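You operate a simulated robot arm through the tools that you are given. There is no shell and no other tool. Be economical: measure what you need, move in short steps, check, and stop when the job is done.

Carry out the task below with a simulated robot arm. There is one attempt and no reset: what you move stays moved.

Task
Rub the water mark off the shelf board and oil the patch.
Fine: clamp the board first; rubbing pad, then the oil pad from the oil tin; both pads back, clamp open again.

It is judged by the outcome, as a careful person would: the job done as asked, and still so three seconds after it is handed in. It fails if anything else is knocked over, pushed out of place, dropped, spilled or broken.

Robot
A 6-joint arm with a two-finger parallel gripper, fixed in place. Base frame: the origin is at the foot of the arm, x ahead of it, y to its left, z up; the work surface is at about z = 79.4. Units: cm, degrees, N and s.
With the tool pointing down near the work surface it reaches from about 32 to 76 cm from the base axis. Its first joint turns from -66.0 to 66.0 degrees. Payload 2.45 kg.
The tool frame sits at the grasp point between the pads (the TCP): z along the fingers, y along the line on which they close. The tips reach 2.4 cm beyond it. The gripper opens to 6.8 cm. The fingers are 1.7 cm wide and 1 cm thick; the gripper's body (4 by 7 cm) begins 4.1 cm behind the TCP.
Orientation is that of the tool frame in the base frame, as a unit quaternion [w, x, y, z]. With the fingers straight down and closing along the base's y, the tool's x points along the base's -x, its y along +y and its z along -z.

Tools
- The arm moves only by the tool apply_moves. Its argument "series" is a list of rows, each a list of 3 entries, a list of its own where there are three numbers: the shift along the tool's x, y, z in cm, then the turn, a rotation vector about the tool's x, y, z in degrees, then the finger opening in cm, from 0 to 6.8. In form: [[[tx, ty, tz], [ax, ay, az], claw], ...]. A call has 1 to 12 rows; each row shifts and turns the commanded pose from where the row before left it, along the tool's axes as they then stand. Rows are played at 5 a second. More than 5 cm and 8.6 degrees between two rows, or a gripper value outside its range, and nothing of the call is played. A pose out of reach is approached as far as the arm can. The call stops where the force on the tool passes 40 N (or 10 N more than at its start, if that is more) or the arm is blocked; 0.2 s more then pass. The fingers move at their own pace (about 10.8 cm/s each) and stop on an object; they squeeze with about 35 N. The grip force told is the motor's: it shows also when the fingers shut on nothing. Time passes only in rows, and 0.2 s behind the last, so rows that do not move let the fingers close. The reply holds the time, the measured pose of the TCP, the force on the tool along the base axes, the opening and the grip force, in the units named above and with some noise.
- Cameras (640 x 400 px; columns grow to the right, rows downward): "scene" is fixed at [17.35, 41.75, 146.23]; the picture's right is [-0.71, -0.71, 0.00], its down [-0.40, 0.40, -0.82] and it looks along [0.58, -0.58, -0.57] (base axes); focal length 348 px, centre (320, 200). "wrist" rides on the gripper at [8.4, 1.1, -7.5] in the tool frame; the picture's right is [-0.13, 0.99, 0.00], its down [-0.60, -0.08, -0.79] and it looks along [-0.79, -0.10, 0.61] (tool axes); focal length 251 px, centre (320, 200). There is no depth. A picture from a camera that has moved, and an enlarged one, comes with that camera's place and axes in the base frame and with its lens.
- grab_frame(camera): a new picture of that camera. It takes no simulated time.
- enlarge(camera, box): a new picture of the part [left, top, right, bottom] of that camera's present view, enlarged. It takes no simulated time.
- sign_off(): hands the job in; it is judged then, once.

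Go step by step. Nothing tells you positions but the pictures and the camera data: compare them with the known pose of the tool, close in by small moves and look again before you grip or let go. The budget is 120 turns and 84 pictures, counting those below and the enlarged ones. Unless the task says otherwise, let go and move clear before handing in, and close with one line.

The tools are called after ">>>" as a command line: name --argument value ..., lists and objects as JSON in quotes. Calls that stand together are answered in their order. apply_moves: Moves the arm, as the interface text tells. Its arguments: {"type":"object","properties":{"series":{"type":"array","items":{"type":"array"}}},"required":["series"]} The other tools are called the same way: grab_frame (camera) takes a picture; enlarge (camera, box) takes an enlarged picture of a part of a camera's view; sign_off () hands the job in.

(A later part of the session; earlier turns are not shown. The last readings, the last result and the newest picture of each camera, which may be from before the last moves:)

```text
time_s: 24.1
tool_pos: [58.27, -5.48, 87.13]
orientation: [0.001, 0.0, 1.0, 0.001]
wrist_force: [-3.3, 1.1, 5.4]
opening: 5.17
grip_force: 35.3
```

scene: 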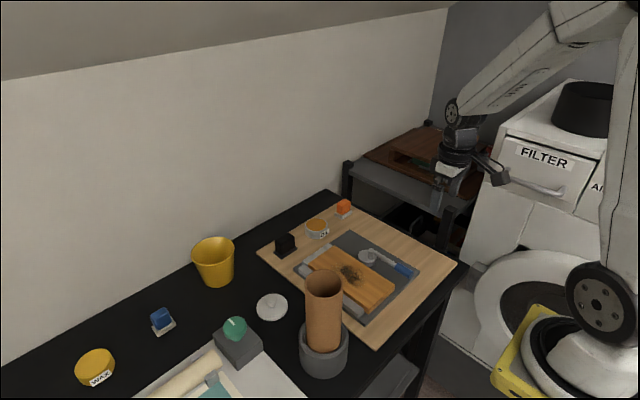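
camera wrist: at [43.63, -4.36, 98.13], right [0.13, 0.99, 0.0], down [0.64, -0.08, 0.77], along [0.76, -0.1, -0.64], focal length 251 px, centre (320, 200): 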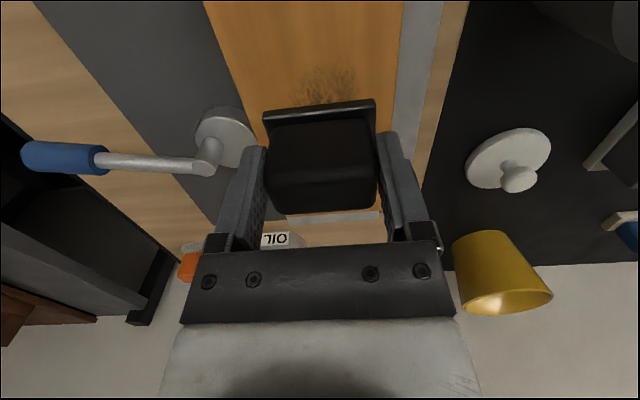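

Contact is light at 5.4 N. I'll stroke toward the base first.

>>> apply_moves --series '[[[1, 0, 0], [0, 0, 0], 2.5], [[1, 0, 0], [0, 0, 0], 2.5], [[1, 0, 0], [0, 0, 0], 2.5], [[1, 0, 0], [0, 0, 0], 2.5], [[1, 0, 0], [0, 0, 0], 2.5], [[1, 0, 0], [0, 0, 0], 2.5], [[1, 0, 0], [0, 0, 0], 2.5], [[0.8, 0, 0], [0, 0, 0], 2.5], [[0, 0, 0], [0, 0, 0], 2.5]]'

>>> apply_moves --series '[[[-0.7, 0, 0], [0, 0, 0], 2.5], [[-0.7, 0, 0], [0, 0, 0], 2.5], [[-0.7, 0, 0], [0, 0, 0], 2.5], [[-0.7, 0, 0], [0, 0, 0], 2.5], [[-0.7, 0, 0], [0, 0, 0], 2.5], [[-0.7, 0, 0], [0, 0, 0], 2.5], [[-0.7, 0, 0], [0, 0, 0], 2.5], [[-0.7, 0, 0], [0, 0, 0], 2.5], [[-0.7, 0, 0], [0, 0, 0], 2.5], [[-0.7, 0, 0], [0, 0, 0], 2.5], [[-0.7, 0, 0], [0, 0, 0], 2.5]]'

>>> enlarge --camera "wrist" --box '[160, 0, 480, 200]'

```text
time_s: 26.1
tool_pos: [50.44, -5.47, 87.15]
orientation: [0.0, 0.001, 1.0, 0.001]
wrist_force: [5.5, 0.5, 6.8]
opening: 5.12
grip_force: 35.3
```

```text
time_s: 26.5
tool_pos: [50.62, -5.41, 87.21]
orientation: [-0.008, 0.003, 1.0, 0.002]
wrist_force: [-7.5, 0.4, 15.7]
opening: 5.17
grip_force: 35.5
stopped in row 2: the force on the tool passed its limit (the readings are from after the stop); the commanded pose is now the measured one
```

```text
2.00 times, centred on (320, 100) of wrist
camera zoom: at [42.31, -4.27, 94.91], right [0.13, 0.99, 0.0], down [0.62, -0.08, 0.78], along [0.78, -0.1, -0.62], focal length 503 px, centre (320, 400)
```

zoom: 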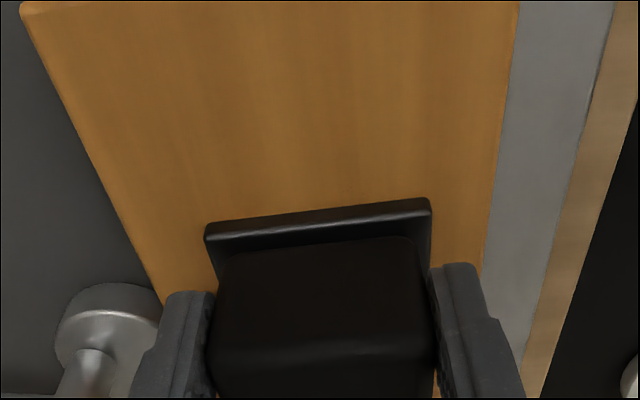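

Strokes toward the base work and pushing outward jams, so I'll rub one way only: lift, return, lower, pull.

>>> apply_moves --series '[[[0, 0, -1.5], [0, -0.9, 0], 2.5], [[-4, 0, 0], [0, 0, 0], 2.5], [[-4, 0, 0], [0, 0, 0], 2.5], [[0, 0, 0], [0, 0, 0], 2.5]]'

>>> enlarge --camera "scene" --box '[290, 210, 410, 310]'

```text
time_s: 27.5
tool_pos: [58.58, -5.47, 88.43]
orientation: [0.0, 0.001, 1.0, 0.003]
wrist_force: [-0.1, 0.4, -1.5]
opening: 5.15
grip_force: 35.0
```

```text
4.00 times, centred on (350, 260) of scene
camera zoom: at [17.35, 41.75, 146.23], right [-0.71, -0.71, 0.0], down [-0.4, 0.4, -0.82], along [0.58, -0.58, -0.57], focal length 1393 px, centre (200, -40)
```

zoom: 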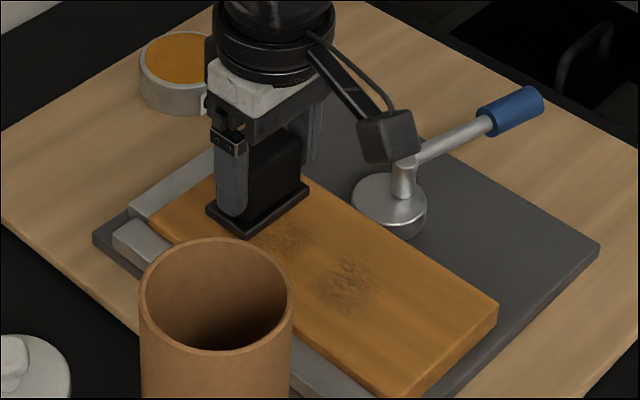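

Most of it is gone, leaving two faint bits near x≈57 and x≈51. Another pull stroke, slightly longer.

>>> apply_moves --series '[[[-0.8, 0, 0.8], [0, 0, 0], 2.5], [[0, 0, 0.3], [0, 0, 0], 2.5], [[0, 0, 0.15], [0, 0, 0], 2.5], [[0, 0, 0.1], [0, 0, 0], 2.5], [[0, 0, 0], [0, 0, 0], 2.5]]'

>>> apply_moves --series '[[[0.9, 0, 0], [0, 0, 0], 2.5], [[0.9, 0, 0], [0, 0, 0], 2.5], [[0.9, 0, 0], [0, 0, 0], 2.5], [[0.9, 0, 0], [0, 0, 0], 2.5], [[0.9, 0, 0], [0, 0, 0], 2.5], [[0.9, 0, 0], [0, 0, 0], 2.5], [[0.9, 0, 0], [0, 0, 0], 2.5], [[0.9, 0, 0], [0, 0, 0], 2.5], [[0.9, 0, 0], [0, 0, 0], 2.5], [[0.9, 0, 0], [0, 0, 0], 2.5], [[0.7, 0, 0], [0, 0, 0], 2.5], [[0, 0, 0], [0, 0, 0], 2.5]]'

>>> apply_moves --series '[[[0, 0, -2], [0, 0, 0], 2.5], [[-4, 0, -1], [0, 0, 0], 2.5], [[-4, 0, 0], [0, 0, 0], 2.5], [[-3, 0, 0], [0, 0, 0], 2.5], [[0, 0, 0], [0, 0, 0], 2.5]]'

>>> enlarge --camera "scene" --box '[290, 210, 410, 310]'

```text
time_s: 28.7
tool_pos: [59.45, -5.39, 87.17]
orientation: [0.001, 0.003, 1.0, 0.002]
wrist_force: [-1.6, -0.7, 2.6]
opening: 5.16
grip_force: 34.6
```

```text
time_s: 31.3
tool_pos: [49.67, -5.27, 87.26]
orientation: [-0.001, 0.002, 1.0, 0.002]
wrist_force: [-0.2, -0.3, -2.2]
opening: 5.17
grip_force: 34.8
```

```text
time_s: 32.5
tool_pos: [60.72, -5.45, 90.21]
orientation: [-0.001, 0.002, 1.0, 0.002]
wrist_force: [-0.4, -0.3, -1.5]
opening: 5.15
grip_force: 34.4
```

```text
4.00 times, centred on (350, 260) of scene
camera zoom: at [17.35, 41.75, 146.23], right [-0.71, -0.71, 0.0], down [-0.4, 0.4, -0.82], along [0.58, -0.58, -0.57], focal length 1393 px, centre (200, -40)
```

zoom: 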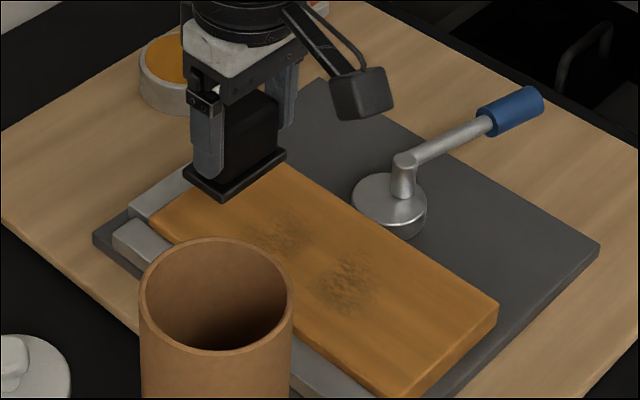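

Contact was lost along that stroke, so I'll repeat with slightly more pressure.

>>> apply_moves --series '[[[1.2, 0.3, 2], [0, 0, 0], 2.5], [[0, 0, 0.7], [0, 0, 0], 2.5], [[0, 0, 0.3], [0, 0, 0], 2.5], [[0, 0, 0.12], [0, 0, 0], 2.5], [[0, 0, 0.12], [0, 0, 0], 2.5], [[0, 0, 0], [0, 0, 0], 2.5]]'

>>> apply_moves --series '[[[0.9, 0, 0], [0, 0, 0], 2.5], [[0.9, 0, 0.02], [0, 0, 0], 2.5], [[0.9, 0, 0.02], [0, 0, 0], 2.5], [[0.9, 0, 0.02], [0, 0, 0], 2.5], [[0.9, 0, 0.02], [0, 0, 0], 2.5], [[0.9, 0, 0.02], [0, 0, 0], 2.5], [[0.9, 0, 0.02], [0, 0, 0], 2.5], [[0.9, 0, 0.02], [0, 0, 0], 2.5], [[0.9, 0, 0.02], [0, 0, 0], 2.5], [[0.9, 0, 0.02], [0, 0, 0], 2.5], [[0, 0, 0], [0, 0, 0], 2.5]]'

>>> apply_moves --series '[[[0, 0, -2], [0, 0, 0], 2.5], [[-4, 0, -1], [0, 0, 0], 2.5], [[-4, 0, 0], [0, 0, 0], 2.5], [[-3, 0, 0], [0, 0, 0], 2.5], [[0, 0, 0], [0, 0, 0], 2.5]]'

>>> enlarge --camera "scene" --box '[290, 210, 410, 310]'

```text
time_s: 33.9
tool_pos: [59.58, -5.17, 87.26]
orientation: [0.001, 0.002, 1.0, 0.003]
wrist_force: [-9.7, 0.3, 25.8]
opening: 5.18
grip_force: 34.8
```

```text
time_s: 36.3
tool_pos: [51.28, -5.04, 87.1]
orientation: [0.008, 0.003, 1.0, 0.002]
wrist_force: [20.4, 1.6, 29.5]
opening: 5.14
grip_force: 34.1
```

```text
time_s: 37.5
tool_pos: [61.54, -5.15, 89.78]
orientation: [0.0, 0.001, 1.0, 0.003]
wrist_force: [0.2, 0.4, -1.5]
opening: 5.14
grip_force: 35.2
```

```text
4.00 times, centred on (350, 260) of scene
camera zoom: at [17.35, 41.75, 146.23], right [-0.71, -0.71, 0.0], down [-0.4, 0.4, -0.82], along [0.58, -0.58, -0.57], focal length 1393 px, centre (200, -40)
```

zoom: 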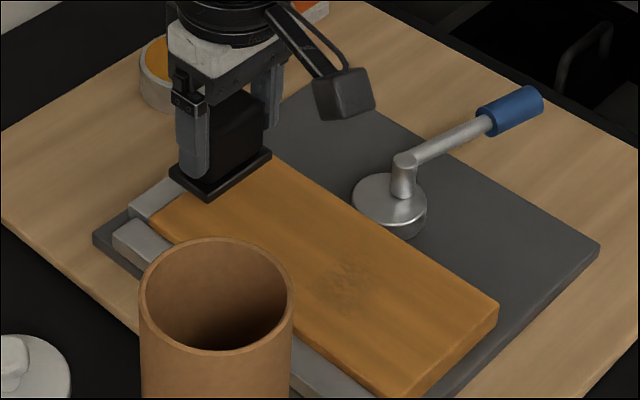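

Almost clean, with only a faint trace near (52,-5). One more pull from x≈56 to 48.5.

>>> apply_moves --series '[[[4.5, 0, 1], [0, 0, 0], 2.5], [[1, 0, 1.2], [0, 0, 0], 2.5], [[0, 0, 0.3], [0, 0, 0], 2.5], [[0, 0, 0.12], [0, 0, 0], 2.5], [[0, 0, 0.08], [0, 0, 0], 2.5], [[0, 0, 0], [0, 0, 0], 2.5]]'

>>> apply_moves --series '[[[0.9, 0, 0], [0, 0, 0], 2.5], [[0.9, 0, 0.02], [0, 0, 0], 2.5], [[0.9, 0, 0.02], [0, 0, 0], 2.5], [[0.9, 0, 0.02], [0, 0, 0], 2.5], [[0.9, 0, 0.02], [0, 0, 0], 2.5], [[0.9, 0, 0.02], [0, 0, 0], 2.5], [[0.9, 0, 0.02], [0, 0, 0], 2.5], [[0.9, 0, 0.02], [0, 0, 0], 2.5], [[0, 0, 0], [0, 0, 0], 2.5]]'

>>> apply_moves --series '[[[0, 0, -2], [0, 0, 0], 2.5], [[-4, 0, -1], [0, 0, 0], 2.5], [[-4, 0, -1], [0, 0, 0], 2.5], [[-4, 0, -1], [0, 0, 0], 2.5], [[0, 0, 0], [0, 0, 0], 2.5]]'

>>> enlarge --camera "scene" --box '[290, 210, 410, 310]'

```text
time_s: 38.9
tool_pos: [56.1, -5.01, 87.14]
orientation: [0.0, 0.001, 1.0, 0.002]
wrist_force: [-2.5, 0.0, 6.1]
opening: 5.15
grip_force: 35.4
```

```text
time_s: 40.9
tool_pos: [48.92, -5.08, 87.21]
orientation: [0.0, 0.003, 1.0, 0.003]
wrist_force: [9.1, 0.7, 12.6]
opening: 5.14
grip_force: 35.1
```

```text
time_s: 42.1
tool_pos: [60.81, -5.02, 91.88]
orientation: [-0.002, 0.001, 1.0, 0.003]
wrist_force: [0.3, 0.8, -1.2]
opening: 5.15
grip_force: 35.4
```

```text
4.00 times, centred on (350, 260) of scene
camera zoom: at [17.35, 41.75, 146.23], right [-0.71, -0.71, 0.0], down [-0.4, 0.4, -0.82], along [0.58, -0.58, -0.57], focal length 1393 px, centre (200, -40)
```

zoom: 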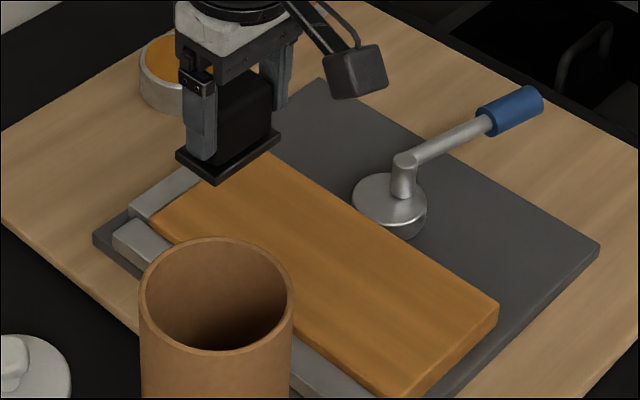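

The board is clean. I'll take the black pad back to (73.8,-1.8).

>>> apply_moves --series '[[[-4.4, 1.1, -1], [0, 0, 0], 2.5], [[-4.4, 1.1, 0], [0, 0, 0], 2.5], [[-4.2, 1.0, 0], [0, 0, 0], 2.5], [[0, 0, 3], [0, 0, 0], 2.5], [[0, 0, 3], [0, 0, 0], 2.5], [[0, 0, 0], [0, 0, 0], 2.5]]'

>>> enlarge --camera "scene" --box '[230, 170, 350, 270]'

```text
time_s: 43.5
tool_pos: [73.93, -1.78, 87.14]
orientation: [-0.001, 0.002, 1.0, 0.002]
wrist_force: [0.3, -1.1, -1.1]
opening: 5.18
grip_force: 35.4
```

```text
4.00 times, centred on (290, 220) of scene
camera zoom: at [17.35, 41.75, 146.23], right [-0.71, -0.71, 0.0], down [-0.4, 0.4, -0.82], along [0.58, -0.58, -0.57], focal length 1393 px, centre (440, 120)
```

zoom: 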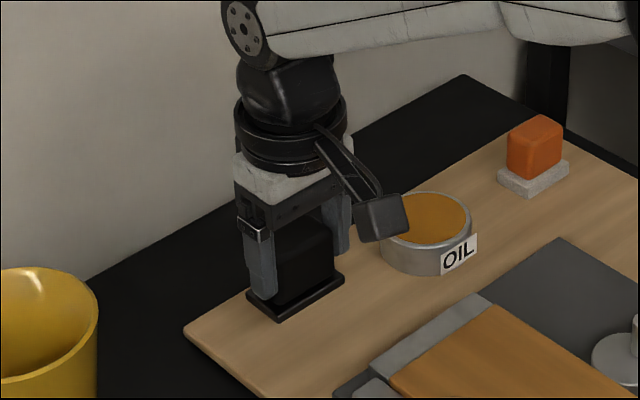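

Positioned over its spot. I'll lower gently to the mat.

>>> apply_moves --series '[[[0, 0, 2], [0, 0, 0], 2.5], [[0, 0, 0.8], [0, 0, 0], 2.5], [[0, 0, 0.2], [0, 0, 0], 2.5], [[0, 0, 0.1], [0, 0, 0], 2.5], [[0, 0, 0], [0, 0, 0], 2.5]]'

```text
time_s: 44.7
tool_pos: [73.99, -1.91, 84.05]
orientation: [0.001, 0.002, 1.0, 0.003]
wrist_force: [0.1, -0.1, 1.4]
opening: 5.18
grip_force: 34.9
```

>>> apply_moves --series '[[[0.1, 0, 0.1], [0, 0, 0], 2.5], [[0, 0, 0], [0, 0, 0], 6.8], [[0, 0, 0], [0, 0, 0], 6.8], [[0, 0, -3], [0, 0, 0], 6.8], [[0, 0, -4], [0, 0, 0], 6.8], [[0, 0, -3], [0, 0, 0], 6.8], [[0, 0, 0], [0, 0, 0], 6.8]]'

>>> enlarge --camera "scene" --box '[230, 170, 390, 270]'

```text
time_s: 46.3
tool_pos: [73.65, -2.02, 93.93]
orientation: [-0.001, 0.002, 1.0, 0.003]
wrist_force: [0.2, -0.6, -0.7]
opening: 6.8
grip_force: 0.1
```

```text
4.00 times, centred on (310, 220) of scene
camera zoom: at [17.34, 41.75, 146.23], right [-0.71, -0.71, 0.0], down [-0.4, 0.4, -0.82], along [0.58, -0.58, -0.57], focal length 1393 px, centre (360, 120)
```

zoom: 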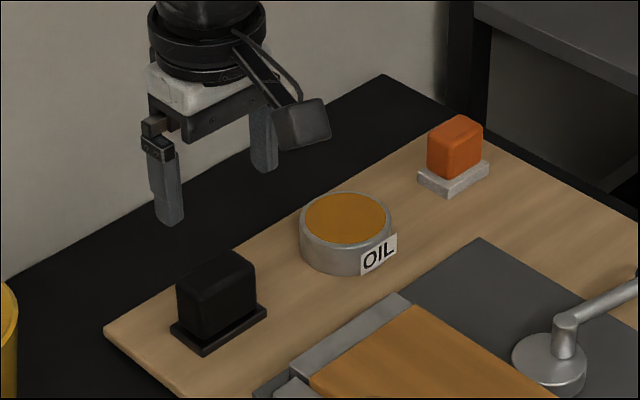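

Black pad is back. Next is the orange felt oil pad at about (74,-25.2), near the reach limit. I'll move over it and see what pose is attained.

>>> apply_moves --series '[[[1.0, -4.6, 0], [0, 0, 0], 6.8], [[0.5, -4.6, 0], [0, 0, 0], 6.8], [[0.5, -4.6, 0], [0, 0, 0], 6.8], [[0, -4.7, 1], [0, 0, 0], 6.8], [[-1, -4.7, 1], [0, 0, 0], 6.8], [[-1.2, 0, 1], [0, 0, 0], 6.8], [[0, 0, 0], [0, 0, 0], 6.8]]'

>>> grab_frame --camera "wrist"

```text
time_s: 47.9
tool_pos: [72.05, -24.47, 90.98]
orientation: [-0.002, 0.002, 1.0, 0.002]
wrist_force: [0.0, -0.3, -0.2]
opening: 6.79
grip_force: 0.0
out of reach, approached as far as the arm can: row 5, 6
```

```text
31 pictures are left
camera wrist: at [63.68, -23.34, 98.58], right [0.13, 0.99, 0.0], down [0.6, -0.08, 0.79], along [0.79, -0.1, -0.61], focal length 251 px, centre (320, 200)
```

wrist: 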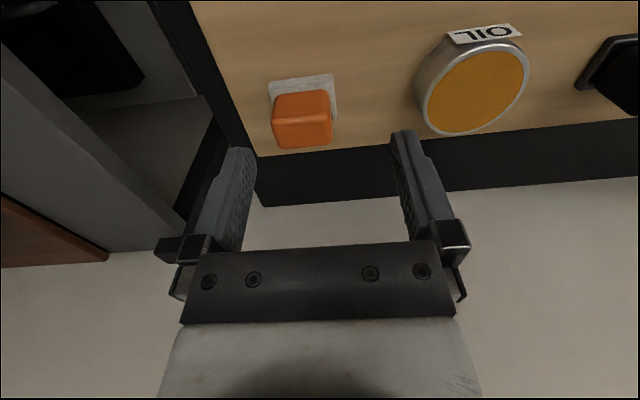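

Straight down stops at radius 76. I'll tilt the fingers outward by about 10° so the wrist can stay nearer, and then move on.

>>> apply_moves --series '[[[0, 0, 0], [0, -5, 0], 6.8], [[0, 0, 0], [0, -5, 0], 6.8], [[-1.97, -1.0, 0.35], [0, 0, 0], 6.8], [[0, 0, 0], [0, 0, 0], 6.8]]'

>>> enlarge --camera "wrist" --box '[200, 40, 480, 220]'

>>> enlarge --camera "scene" --box '[290, 150, 410, 250]'

```text
time_s: 48.9
tool_pos: [74.2, -25.45, 90.99]
orientation: [0.087, 0.003, 0.996, 0.002]
wrist_force: [-0.8, -0.1, -0.1]
opening: 6.8
grip_force: 0.0
```

```text
2.22 times, centred on (340, 130) of wrist
camera zoom: at [64.65, -24.28, 96.93], right [0.13, 0.99, 0.03], down [0.46, -0.08, 0.89], along [0.88, -0.1, -0.46], focal length 559 px, centre (276, 356)
```

zoom: 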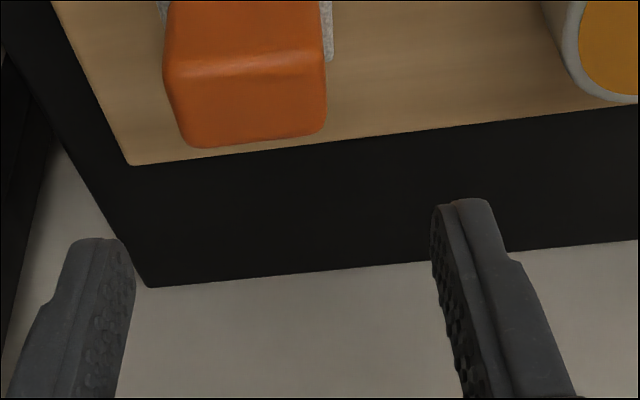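

```text
4.00 times, centred on (350, 200) of scene
camera zoom: at [17.34, 41.75, 146.23], right [-0.71, -0.71, 0.0], down [-0.4, 0.4, -0.82], along [0.58, -0.58, -0.57], focal length 1393 px, centre (200, 200)
```

zoom: 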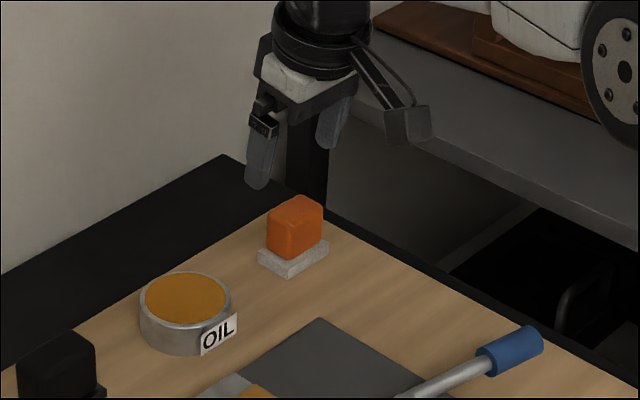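

Reached with tilt. The body centre is about (74.5,-25.8) with its top near z=84. I'll descend vertically with open fingers.

>>> apply_moves --series '[[[0.52, -0.2, 2.95], [0, 0, 0], 6.8], [[0.4, -0.15, 2.36], [0, 0, 0], 6.8], [[0, 0, 0], [0, 0, 0], 6.8]]'

>>> grab_frame --camera "wrist"

>>> enlarge --camera "scene" --box '[310, 170, 390, 240]'

```text
time_s: 49.7
tool_pos: [73.77, -25.61, 85.74]
orientation: [0.087, 0.002, 0.996, 0.002]
wrist_force: [-0.8, 0.9, -0.2]
opening: 6.81
grip_force: 0.0
out of reach, approached as far as the arm can: row 2
```

```text
28 pictures are left
camera wrist: at [64.19, -24.45, 91.67], right [0.13, 0.99, 0.03], down [0.46, -0.08, 0.89], along [0.88, -0.1, -0.46], focal length 251 px, centre (320, 200)
```

wrist: 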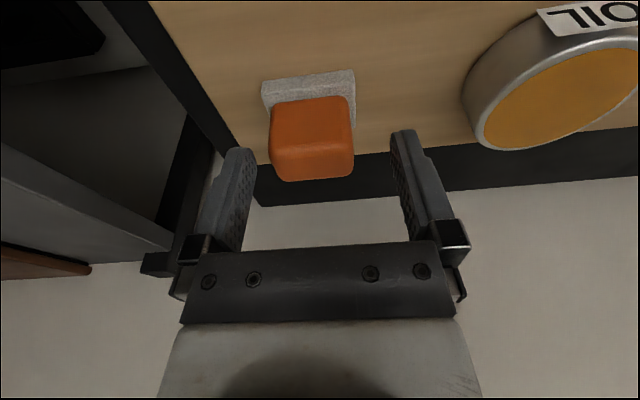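

```text
5.71 times, centred on (350, 205) of scene
camera zoom: at [17.35, 41.75, 146.23], right [-0.71, -0.71, 0.0], down [-0.4, 0.4, -0.82], along [0.58, -0.58, -0.57], focal length 1990 px, centre (149, 171)
```

zoom: 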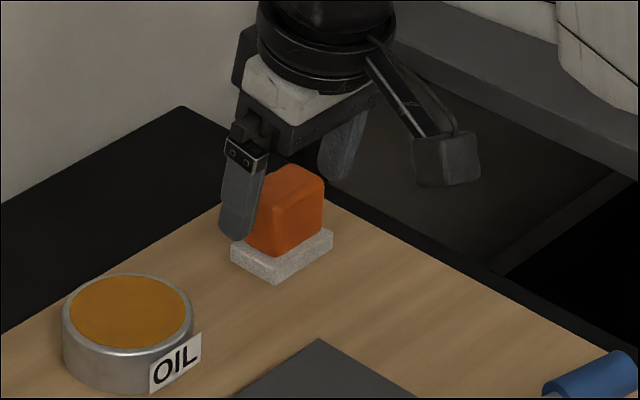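

The arm ran out of reach, so I'll tilt another 7° and continue down the last 1.8 cm.

>>> apply_moves --series '[[[0, 0, 0], [0, -7, 0], 6.8], [[0.05, -0.34, 1], [0, 0, 0], 6.8], [[0.07, 0, 0.88], [0, 0, 0], 6.8], [[0, 0, 0], [0, 0, 0], 6.8]]'

>>> enlarge --camera "scene" --box '[310, 170, 390, 240]'

```text
time_s: 50.7
tool_pos: [74.14, -25.94, 83.82]
orientation: [0.147, 0.002, 0.989, 0.002]
wrist_force: [-0.2, 0.6, 0.4]
opening: 6.81
grip_force: 0.1
```

```text
5.71 times, centred on (350, 205) of scene
camera zoom: at [17.35, 41.75, 146.23], right [-0.71, -0.71, 0.0], down [-0.4, 0.4, -0.82], along [0.58, -0.58, -0.57], focal length 1990 px, centre (149, 171)
```

zoom: 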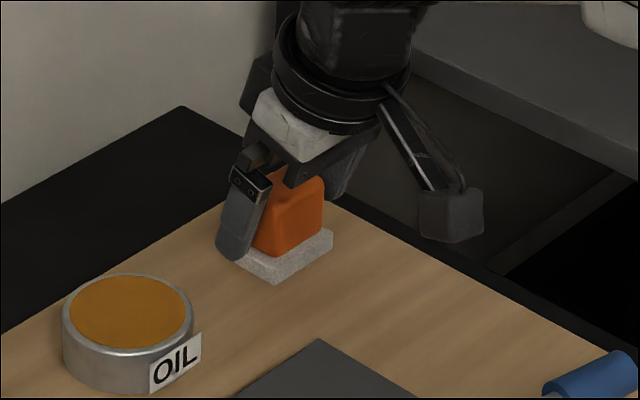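

The fingers straddle the body but sit slightly outboard. I'll shift 0.3 cm inward, then grip.

>>> apply_moves --series '[[[0.29, 0, -0.09], [0, 0, 0], 6.8], [[0, 0, 0], [0, 0, 0], 2], [[0, 0, 0], [0, 0, 0], 2], [[0, 0, 0], [0, 0, 0], 2]]'

>>> enlarge --camera "scene" --box '[310, 170, 390, 240]'

```text
time_s: 51.7
tool_pos: [73.88, -26.04, 83.99]
orientation: [0.147, 0.003, 0.989, 0.002]
wrist_force: [-0.7, -0.8, -0.2]
opening: 4.14
grip_force: 34.9
```

```text
5.71 times, centred on (350, 205) of scene
camera zoom: at [17.34, 41.75, 146.23], right [-0.71, -0.71, 0.0], down [-0.4, 0.4, -0.82], along [0.58, -0.58, -0.57], focal length 1990 px, centre (149, 171)
```

zoom: 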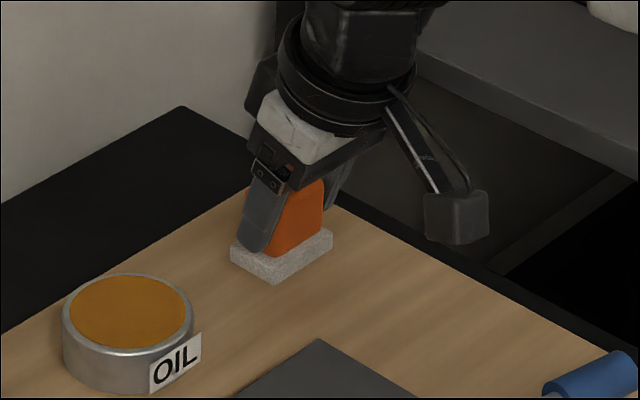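

Gripped at 4.14 cm; its rest pose is TCP (73.9,-26.0,84.0) at 17° tilt. I'll lift straight up and carry it over the oil tin at (74,-13.5).

>>> apply_moves --series '[[[-0.58, 0, -1.91], [0, 0, 0], 2], [[-0.58, 0, -1.91], [0, 0, 0], 2], [[-0.58, 0, -1.91], [0, 0, 0], 2], [[0, 4.2, 0], [0, 0, 0], 2], [[0, 4.2, 0], [0, 0, 0], 2], [[0, 4.1, 0], [0, 0, 0], 2], [[0, 0, 0], [0, 0, 0], 2]]'

>>> enlarge --camera "scene" --box '[260, 150, 400, 260]'

>>> grab_frame --camera "wrist"

```text
time_s: 53.3
tool_pos: [73.72, -13.27, 89.81]
orientation: [0.148, 0.002, 0.989, 0.003]
wrist_force: [-0.3, -0.2, -0.1]
opening: 4.12
grip_force: 35.2
```

```text
3.64 times, centred on (330, 205) of scene
camera zoom: at [17.34, 41.76, 146.23], right [-0.71, -0.71, 0.0], down [-0.4, 0.4, -0.82], along [0.58, -0.58, -0.57], focal length 1266 px, centre (284, 182)
```

zoom: 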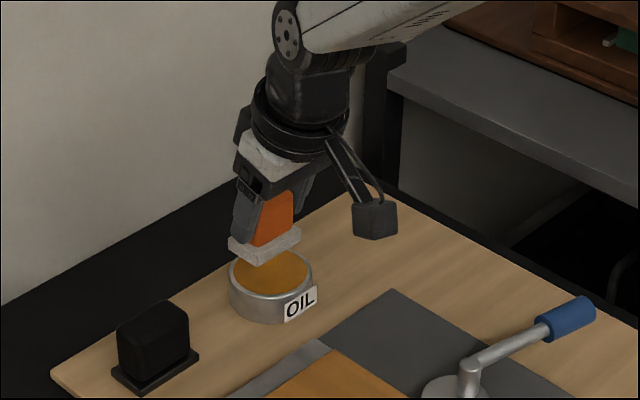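

```text
23 pictures are left
camera wrist: at [63.41, -12.15, 94.46], right [0.13, 0.99, 0.04], down [0.35, -0.08, 0.93], along [0.93, -0.1, -0.35], focal length 251 px, centre (320, 200)
```

wrist: 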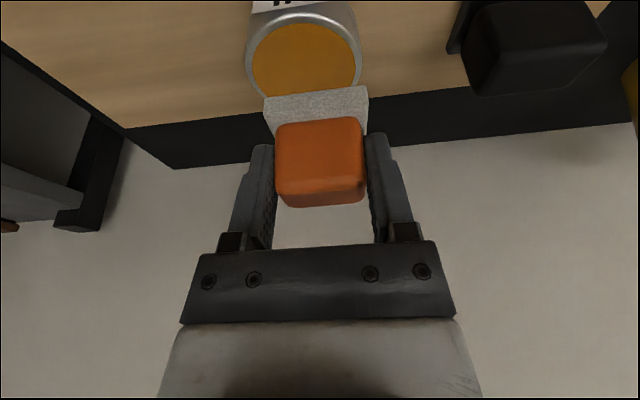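

The pad is just above the tin, needing a small shift. I'll lower gently onto the oil and watch the force.

>>> apply_moves --series '[[[0.75, -0.35, 1.85], [0, 0, 0], 2], [[0.15, 0, 0.48], [0, 0, 0], 2], [[0.06, 0, 0.19], [0, 0, 0], 2], [[0, 0, 0], [0, 0, 0], 2]]'

```text
time_s: 54.3
tool_pos: [73.57, -13.77, 87.07]
orientation: [0.147, 0.002, 0.989, 0.002]
wrist_force: [-0.2, 0.4, -0.7]
opening: 4.15
grip_force: 34.7
```

>>> apply_moves --series '[[[0.03, 0, 0.1], [0, 0, 0], 2], [[0.03, 0, 0.1], [0, 0, 0], 2], [[0.03, 0, 0.1], [0, 0, 0], 2], [[0, 0, 0], [0, 0, 0], 2]]'

>>> enlarge --camera "scene" --box '[280, 190, 360, 250]'

```text
time_s: 55.3
tool_pos: [73.69, -13.64, 86.86]
orientation: [0.146, 0.003, 0.989, 0.003]
wrist_force: [-0.1, 1.0, 0.0]
opening: 4.11
grip_force: 35.4
```

```text
6.67 times, centred on (320, 220) of scene
camera zoom: at [17.35, 41.75, 146.23], right [-0.71, -0.71, 0.0], down [-0.4, 0.4, -0.82], along [0.58, -0.58, -0.57], focal length 2321 px, centre (320, 67)
```

zoom: 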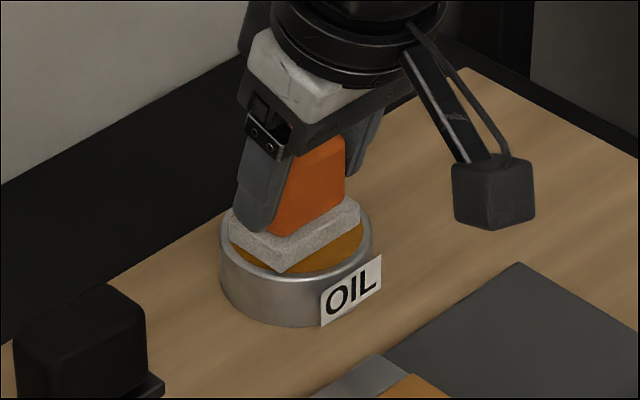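

The pad is still slightly above the oil. I'll shift 0.3 inward and keep lowering in tiny steps.

>>> apply_moves --series '[[[0.29, 0, -0.09], [0, 0, 0], 2], [[0.04, 0, 0.14], [0, 0, 0], 2], [[0.03, 0, 0.1], [0, 0, 0], 2], [[0.03, 0, 0.1], [0, 0, 0], 2], [[0, 0, 0], [0, 0, 0], 2]]'

```text
time_s: 56.5
tool_pos: [73.48, -13.72, 86.62]
orientation: [0.15, 0.002, 0.989, 0.001]
wrist_force: [-3.5, -0.2, 14.3]
opening: 4.14
grip_force: 35.2
```

Contact at 14 N. I'll dwell a moment, then lift and inspect the felt and the tin.

>>> apply_moves --series '[[[0, 0, 0], [0, 0, 0], 2], [[0, 0, 0], [0, 0, 0], 2], [[0, 0, 0], [0, 0, 0], 2], [[0, 0, 0], [0, 0, 0], 2], [[-0.58, 0, -1.91], [0, 0, 0], 2], [[-0.58, 0, -1.91], [0, 0, 0], 2], [[0, 0, 0], [0, 0, 0], 2]]'

>>> enlarge --camera "scene" --box '[280, 190, 360, 250]'

```text
time_s: 58.1
tool_pos: [73.13, -13.83, 90.31]
orientation: [0.146, 0.002, 0.989, 0.003]
wrist_force: [1.0, -1.1, -0.8]
opening: 4.15
grip_force: 35.0
```

```text
6.67 times, centred on (320, 220) of scene
camera zoom: at [17.35, 41.75, 146.23], right [-0.71, -0.71, 0.0], down [-0.4, 0.4, -0.82], along [0.58, -0.58, -0.57], focal length 2321 px, centre (320, 67)
```

zoom: 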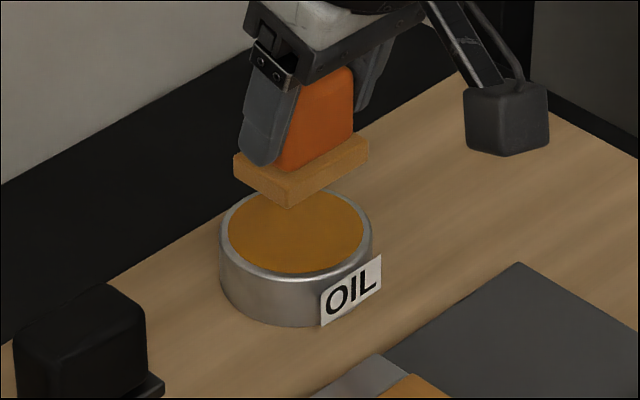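

The felt took up oil and the tin is unmoved. I'll carry the pad over the patch.

>>> apply_moves --series '[[[3.1, 2.1, -1.45], [0, 0, 0], 2], [[3.25, 2.1, -0.99], [0, 0, 0], 2], [[3.25, 2.1, -0.99], [0, 0, 0], 2], [[3.25, 2.0, -0.99], [0, 0, 0], 2], [[0.58, 0, 1.91], [0, 0, 0], 2], [[0, 0, 0], [0, 0, 0], 2]]'

>>> enlarge --camera "scene" --box '[270, 190, 410, 300]'

```text
time_s: 59.5
tool_pos: [59.72, -5.45, 88.87]
orientation: [0.148, 0.002, 0.989, 0.003]
wrist_force: [1.2, -1.0, -0.5]
opening: 4.12
grip_force: 34.8
```

```text
3.64 times, centred on (340, 245) of scene
camera zoom: at [17.35, 41.75, 146.23], right [-0.71, -0.71, 0.0], down [-0.4, 0.4, -0.82], along [0.58, -0.58, -0.57], focal length 1266 px, centre (247, 36)
```

zoom: 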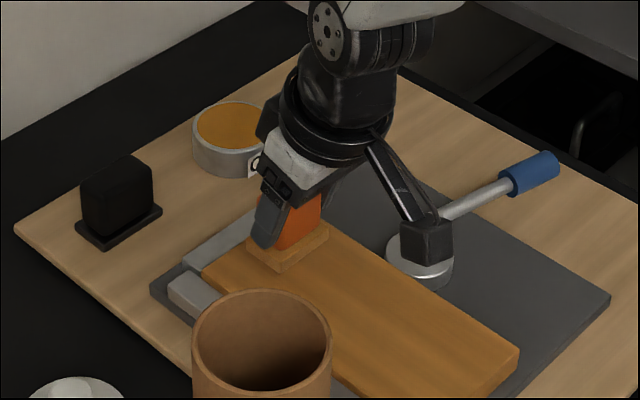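

The pad is at the far end of the patch. I'll lower in small steps to contact.

>>> apply_moves --series '[[[0.35, 0, 1.15], [0, 0, 0], 2], [[0.09, 0, 0.29], [0, 0, 0], 2], [[0.04, 0, 0.12], [0, 0, 0], 2], [[0.03, 0, 0.1], [0, 0, 0], 2], [[0, 0, 0], [0, 0, 0], 2]]'

```text
time_s: 60.7
tool_pos: [59.73, -5.36, 87.18]
orientation: [0.148, 0.002, 0.989, 0.002]
wrist_force: [-0.3, 0.1, -0.7]
opening: 4.12
grip_force: 34.4
```

>>> apply_moves --series '[[[0.03, 0, 0.1], [0, 0, 0], 2], [[0.03, 0, 0.1], [0, 0, 0], 2], [[0, 0, 0], [0, 0, 0], 2]]'

```text
time_s: 61.5
tool_pos: [59.72, -5.41, 86.89]
orientation: [0.148, 0.002, 0.989, 0.002]
wrist_force: [0.3, 0.7, 0.5]
opening: 4.12
grip_force: 34.9
```

>>> apply_moves --series '[[[0.03, 0, 0.08], [0, 0, 0], 2], [[0.02, 0, 0.06], [0, 0, 0], 2], [[0, 0, 0], [0, 0, 0], 2]]'

```text
time_s: 62.3
tool_pos: [59.73, -5.34, 87.09]
orientation: [0.149, 0.002, 0.989, 0.002]
wrist_force: [-5.5, -0.3, 16.6]
opening: 4.17
grip_force: 35.1
```

Contact at about 17 N. I'll ease a hair and pull the stroke along the patch.

>>> apply_moves --series '[[[-0.01, 0, -0.03], [0, 0, 0], 2], [[0.86, 0, -0.263], [0, 0, 0], 2], [[0.86, 0, -0.263], [0, 0, 0], 2], [[0.86, 0, -0.263], [0, 0, 0], 2], [[0.86, 0, -0.263], [0, 0, 0], 2], [[0.86, 0, -0.263], [0, 0, 0], 2]]'

>>> apply_moves --series '[[[0.86, 0, -0.263], [0, 0, 0], 2], [[0.86, 0, -0.263], [0, 0, 0], 2], [[0.86, 0, -0.263], [0, 0, 0], 2], [[0.86, 0, -0.263], [0, 0, 0], 2], [[0.86, 0, -0.263], [0, 0, 0], 2], [[0.86, 0, -0.263], [0, 0, 0], 2], [[0, 0, 0], [0, 0, 0], 2]]'

>>> apply_moves --series '[[[-0.58, 0, -1.91], [0, 0, 0], 2], [[-3.83, 0, 1.17], [0, 0, 0], 2], [[-3.83, 0, 1.17], [0, 0, 0], 2], [[-3.0, 0, 0.5], [0, 0, 0], 2], [[0, 0, 0], [0, 0, 0], 2]]'

>>> enlarge --camera "scene" --box '[290, 210, 410, 310]'

```text
time_s: 63.7
tool_pos: [55.27, -5.42, 87.0]
orientation: [0.149, 0.002, 0.989, 0.001]
wrist_force: [8.0, 1.3, 18.4]
opening: 4.14
grip_force: 34.9
```

```text
time_s: 65.3
tool_pos: [50.65, -5.43, 86.86]
orientation: [0.15, 0.002, 0.989, 0.002]
wrist_force: [8.2, 1.2, 18.5]
opening: 4.13
grip_force: 34.6
out of reach, approached as far as the arm can: row 3, 4
```

```text
time_s: 66.5
tool_pos: [60.32, -5.04, 89.24]
orientation: [0.149, 0.016, 0.989, 0.007]
wrist_force: [-0.3, -1.6, -0.7]
opening: 4.13
grip_force: 34.7
out of reach, approached as far as the arm can: row 2
```

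```text
4.00 times, centred on (350, 260) of scene
camera zoom: at [17.35, 41.75, 146.23], right [-0.71, -0.71, 0.0], down [-0.4, 0.4, -0.82], along [0.58, -0.58, -0.57], focal length 1393 px, centre (200, -40)
```

zoom: 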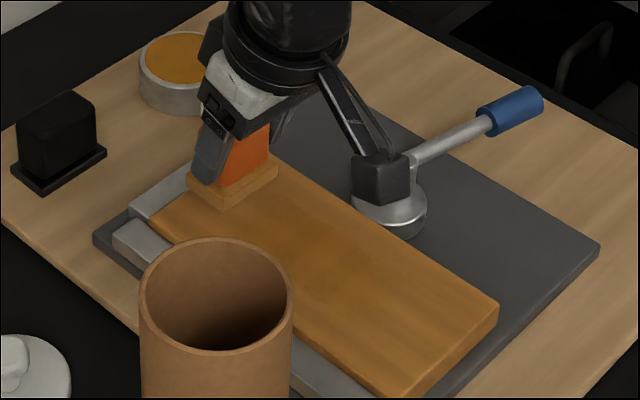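

Some rows strained the arm's reach and left a slight twist. I'll check the oil coverage closely.

>>> enlarge --camera "scene" --box '[320, 250, 400, 310]'

```text
6.67 times, centred on (360, 280) of scene
camera zoom: at [17.35, 41.75, 146.23], right [-0.71, -0.71, 0.0], down [-0.4, 0.4, -0.82], along [0.58, -0.58, -0.57], focal length 2321 px, centre (53, -333)
```

zoom: 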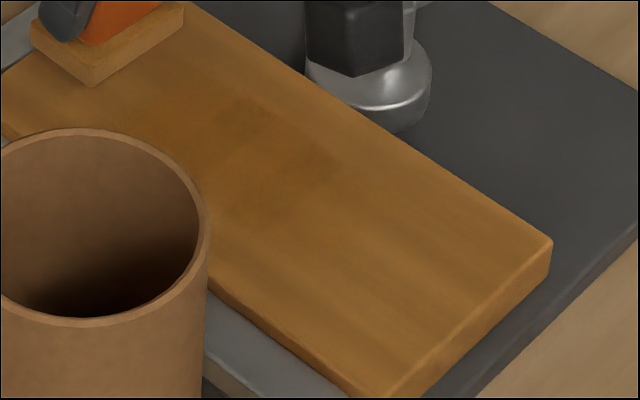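

A faint darker, blotchy oiled patch is visible. I'll straighten the tool and do another pass slightly toward +y.

>>> apply_moves --series '[[[0, 0, 0], [0, 0, -1.7], 2], [[0.6, 0.2, 1.5], [0, 0, 0], 2], [[0.15, 0, 0.45], [0, 0, 0], 2], [[0.04, 0, 0.12], [0, 0, 0], 2], [[0.03, 0, 0.08], [0, 0, 0], 2], [[0, 0, 0], [0, 0, 0], 2]]'

```text
time_s: 67.9
tool_pos: [60.23, -5.15, 86.91]
orientation: [0.147, -0.012, 0.989, 0.0]
wrist_force: [0.2, 0.4, 0.1]
opening: 4.12
grip_force: 35.2
```

The commanded pose had been fine, so I'll undo that yaw tweak and finish lowering.

>>> apply_moves --series '[[[0, 0, 0], [0, 0, 1.6], 2], [[0.03, 0, 0.08], [0, 0, 0], 2], [[0.02, 0, 0.07], [0, 0, 0], 2], [[0, 0, 0], [0, 0, 0], 2]]'

```text
time_s: 68.9
tool_pos: [60.38, -5.15, 87.03]
orientation: [0.148, 0.001, 0.989, 0.001]
wrist_force: [-7.5, 0.0, 22.4]
opening: 4.12
grip_force: 34.8
```

>>> apply_moves --series '[[[-0.01, 0, -0.05], [0, 0, 0], 2], [[0.86, 0, -0.263], [0, 0, 0], 2], [[0.86, 0, -0.263], [0, 0, 0], 2], [[0.86, 0, -0.263], [0, 0, 0], 2], [[0.86, 0, -0.263], [0, 0, 0], 2], [[0.86, 0, -0.263], [0, 0, 0], 2], [[0.86, 0, -0.263], [0, 0, 0], 2]]'

>>> apply_moves --series '[[[0.86, 0, -0.263], [0, 0, 0], 2], [[0.86, 0, -0.263], [0, 0, 0], 2], [[0.86, 0, -0.263], [0, 0, 0], 2], [[0.86, 0, -0.263], [0, 0, 0], 2], [[0.86, 0, -0.263], [0, 0, 0], 2], [[0.86, 0, -0.263], [0, 0, 0], 2], [[0, 0, 0], [0, 0, 0], 2]]'

>>> apply_moves --series '[[[-0.58, 0, -1.91], [0, 0, 0], 2], [[-3.83, 0, 1.17], [0, 0, 0], 2], [[-3.83, 0, 1.17], [0, 0, 0], 2], [[-2.7, 0, 0.82], [0, 0, 0], 2], [[0, 0, 0], [0, 0, 0], 2]]'

>>> enlarge --camera "scene" --box '[310, 230, 400, 300]'

```text
time_s: 70.5
tool_pos: [54.91, -5.2, 87.01]
orientation: [0.149, 0.002, 0.989, 0.001]
wrist_force: [6.0, 1.9, 15.0]
opening: 4.11
grip_force: 34.9
```

```text
time_s: 72.1
tool_pos: [50.36, -5.21, 86.89]
orientation: [0.149, 0.001, 0.989, 0.003]
wrist_force: [7.0, 1.8, 19.9]
opening: 4.11
grip_force: 35.1
out of reach, approached as far as the arm can: row 2, 3
```

```text
time_s: 73.3
tool_pos: [60.23, -4.71, 88.9]
orientation: [0.149, 0.046, 0.988, 0.019]
wrist_force: [-0.1, -1.9, -0.6]
opening: 4.14
grip_force: 34.9
out of reach, approached as far as the arm can: row 2
```

```text
5.71 times, centred on (355, 265) of scene
camera zoom: at [17.35, 41.75, 146.23], right [-0.71, -0.71, 0.0], down [-0.4, 0.4, -0.82], along [0.58, -0.58, -0.57], focal length 1990 px, centre (120, -171)
```

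zoom: 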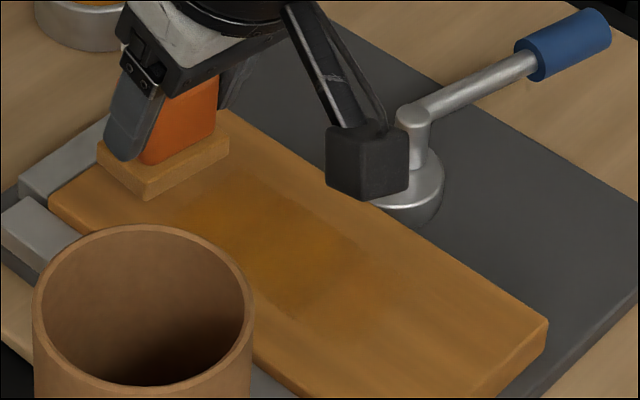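

The oil is taking well, with a visible oiled rectangle. The near end past x≈52 is fainter, so one more pass there; first I'll let the pose settle.

>>> apply_moves --series '[[[0, 0, 0], [0, 0, 0], 2], [[1.91, 0, -0.58], [0, 0, 0], 2], [[1.91, 0, -0.58], [0, 0, 0], 2], [[1.43, 0, -0.44], [0, 0, 0], 2], [[0, 0, 0], [0, 0, 0], 2]]'

```text
time_s: 74.5
tool_pos: [54.63, -5.08, 88.72]
orientation: [0.148, 0.002, 0.989, 0.001]
wrist_force: [-0.1, 1.1, -1.3]
opening: 4.13
grip_force: 35.0
```

>>> apply_moves --series '[[[0.38, 0, 1.25], [0, 0, 0], 2], [[0.09, 0, 0.3], [0, 0, 0], 2], [[0.04, 0, 0.12], [0, 0, 0], 2], [[0.02, 0, 0.07], [0, 0, 0], 2], [[0, 0, 0], [0, 0, 0], 2]]'

```text
time_s: 75.7
tool_pos: [54.57, -4.95, 87.03]
orientation: [0.147, 0.001, 0.989, 0.003]
wrist_force: [0.2, 0.1, 0.3]
opening: 4.15
grip_force: 35.0
```

>>> apply_moves --series '[[[0.03, 0, 0.08], [0, 0, 0], 2], [[0.02, 0, 0.06], [0, 0, 0], 2], [[0, 0, 0], [0, 0, 0], 2]]'

```text
time_s: 76.5
tool_pos: [54.67, -4.95, 86.93]
orientation: [0.149, 0.002, 0.989, 0.002]
wrist_force: [-4.7, 0.0, 16.2]
opening: 4.13
grip_force: 35.7
```

>>> apply_moves --series '[[[0.76, 0, -0.234], [0, 0, 0], 2], [[0.76, 0, -0.234], [0, 0, 0], 2], [[0.76, 0, -0.234], [0, 0, 0], 2], [[0.76, 0, -0.234], [0, 0, 0], 2], [[0.76, 0, -0.234], [0, 0, 0], 2], [[0.76, 0, -0.234], [0, 0, 0], 2], [[0.76, 0, -0.234], [0, 0, 0], 2], [[0, 0, 0], [0, 0, 0], 2]]'

>>> apply_moves --series '[[[-0.58, 0, -1.91], [0, 0, 0], 2], [[-2.0, 0, 0.6], [0, 0, 0], 2], [[-2.0, 0, 0.6], [0, 0, 0], 2], [[-2, 0, 0.6], [0, 0, 0], 2], [[-2, 0, 0.6], [0, 0, 0], 2], [[-3.83, 0, 0.8], [0, 0, 0], 2], [[0, 0, 0], [0, 0, 0], 2]]'

>>> enlarge --camera "scene" --box '[310, 230, 400, 300]'

```text
time_s: 78.3
tool_pos: [49.75, -5.04, 86.86]
orientation: [0.149, 0.002, 0.989, 0.002]
wrist_force: [6.0, 0.6, 17.0]
opening: 4.15
grip_force: 34.8
out of reach, approached as far as the arm can: row 2, 3
```

```text
time_s: 79.9
tool_pos: [59.7, -4.86, 89.24]
orientation: [0.147, 0.001, 0.989, 0.001]
wrist_force: [0.0, -0.2, -0.5]
opening: 4.09
grip_force: 35.0
out of reach, approached as far as the arm can: row 2, 3, 4
```

```text
5.71 times, centred on (355, 265) of scene
camera zoom: at [17.35, 41.75, 146.23], right [-0.71, -0.71, 0.0], down [-0.4, 0.4, -0.82], along [0.58, -0.58, -0.57], focal length 1990 px, centre (120, -171)
```

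zoom: 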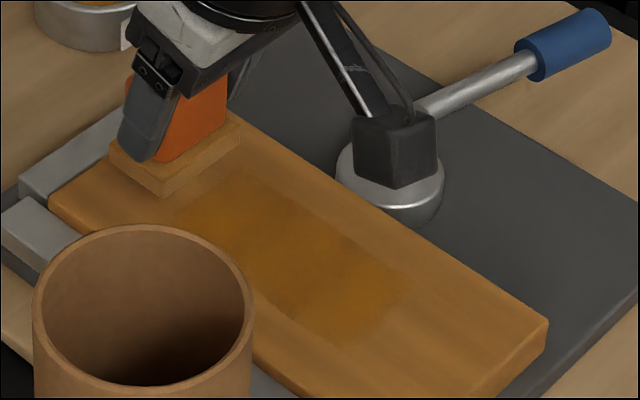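

The patch is evenly oiled. I'll carry the oil pad back, going +x first, then across to (73.9,-26).

>>> apply_moves --series '[[[-0.23, 0, -0.76], [0, 0, 0], 2], [[-4.43, 0, 1.35], [0, 0, 0], 2], [[-4.43, 0, 1.35], [0, 0, 0], 2], [[-4.43, 0, 1.35], [0, 0, 0], 2], [[0, -4.24, 0], [0, 0, 0], 2], [[0, -4.24, 0], [0, 0, 0], 2], [[0, -4.24, 0], [0, 0, 0], 2], [[0, -4.24, 0], [0, 0, 0], 2], [[0, -4.24, 0], [0, 0, 0], 2], [[0, 0, 0], [0, 0, 0], 2]]'

```text
time_s: 82.1
tool_pos: [73.59, -26.24, 90.08]
orientation: [0.147, 0.001, 0.989, 0.003]
wrist_force: [1.2, -0.5, -0.9]
opening: 4.12
grip_force: 34.3
```

Nearly above its spot. I'll lower most of the way and check.

>>> apply_moves --series '[[[0.29, 0.15, 1.99], [0, 0, 0], 2], [[0.58, 0, 1.91], [0, 0, 0], 2], [[0.29, 0, 0.96], [0, 0, 0], 2], [[0, 0, 0], [0, 0, 0], 2]]'

>>> enlarge --camera "scene" --box '[310, 170, 390, 240]'

```text
time_s: 83.1
tool_pos: [74.05, -25.96, 85.13]
orientation: [0.148, 0.002, 0.989, 0.002]
wrist_force: [0.6, -0.2, -0.4]
opening: 4.12
grip_force: 35.0
```

```text
5.71 times, centred on (350, 205) of scene
camera zoom: at [17.35, 41.75, 146.23], right [-0.71, -0.71, 0.0], down [-0.4, 0.4, -0.82], along [0.58, -0.58, -0.57], focal length 1990 px, centre (149, 171)
```

zoom: 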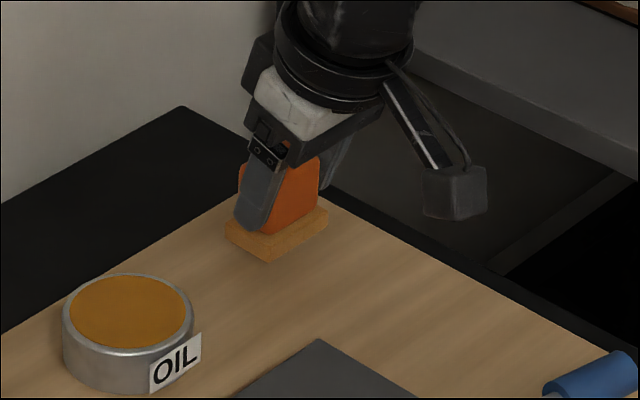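

Alignment is good. I'll shift 0.25 inward, set it down and release.

>>> apply_moves --series '[[[0.43, 0, 0.55], [0, 0, 0], 2], [[0.09, 0, 0.29], [0, 0, 0], 2], [[0.03, 0, 0.1], [0, 0, 0], 2], [[0, 0, 0], [0, 0, 0], 2]]'

```text
time_s: 84.1
tool_pos: [73.75, -25.86, 84.0]
orientation: [0.147, 0.001, 0.989, 0.002]
wrist_force: [-0.7, 0.0, -0.7]
opening: 4.14
grip_force: 34.3
```

>>> apply_moves --series '[[[0.03, 0, 0.1], [0, 0, 0], 2], [[0.02, 0, 0.06], [0, 0, 0], 2], [[0, 0, 0], [0, 0, 0], 2]]'

```text
time_s: 84.9
tool_pos: [73.58, -25.91, 83.78]
orientation: [0.148, 0.001, 0.989, 0.003]
wrist_force: [0.2, 0.4, -0.1]
opening: 4.12
grip_force: 34.9
```

>>> apply_moves --series '[[[0.03, 0, 0.09], [0, 0, 0], 2], [[0.02, 0, 0.06], [0, 0, 0], 2], [[0, 0, 0], [0, 0, 0], 2]]'

>>> enlarge --camera "scene" --box '[310, 170, 390, 240]'

```text
time_s: 85.7
tool_pos: [73.74, -25.88, 83.78]
orientation: [0.149, 0.002, 0.989, 0.002]
wrist_force: [-5.1, 2.0, 10.5]
opening: 4.12
grip_force: 35.3
```

```text
5.71 times, centred on (350, 205) of scene
camera zoom: at [17.31, 41.77, 146.23], right [-0.71, -0.71, 0.0], down [-0.4, 0.4, -0.82], along [0.58, -0.58, -0.57], focal length 1990 px, centre (149, 171)
```

zoom: 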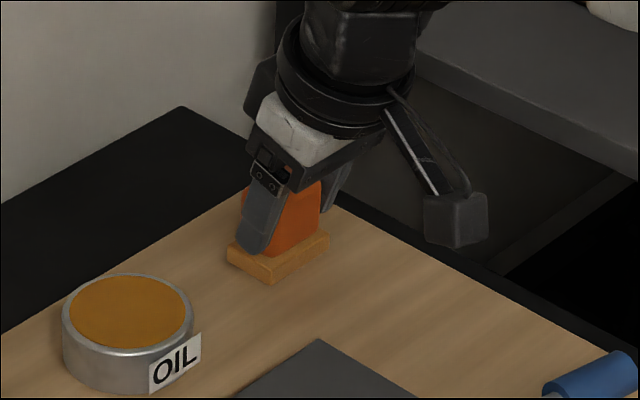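

It is seated on the mat with 10 N contact. I'll release and retract along the tool axis.

>>> apply_moves --series '[[[0, 0, 0], [0, 0, 0], 6.8], [[0, 0, 0], [0, 0, 0], 6.8], [[0, 0, -2.5], [0, 0, 0], 6.8], [[0, 0, -3], [0, 0, 0], 6.8], [[0, 0, -4], [0, 0, 0], 6.8], [[0, 0, -2], [0, 8, 0], 6.8], [[0, 0, 0], [0, 8.2, 0], 6.8], [[0, 0, 0], [0, 0.8, 0], 6.8], [[0, 0, 0], [0, 0, 0], 6.8]]'

>>> enlarge --camera "scene" --box '[260, 160, 460, 300]'

```text
time_s: 87.7
tool_pos: [70.55, -25.86, 94.59]
orientation: [-0.001, 0.001, 1.0, 0.002]
wrist_force: [0.2, -0.7, 0.3]
opening: 6.79
grip_force: 0.0
```

```text
2.86 times, centred on (360, 230) of scene
camera zoom: at [17.35, 41.75, 146.23], right [-0.71, -0.71, 0.0], down [-0.4, 0.4, -0.82], along [0.58, -0.58, -0.57], focal length 995 px, centre (206, 114)
```

zoom: 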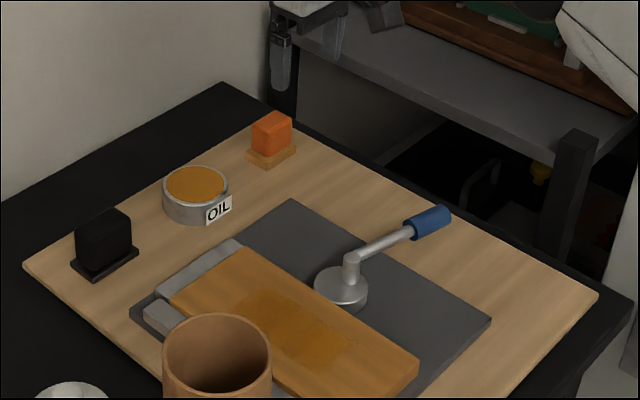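

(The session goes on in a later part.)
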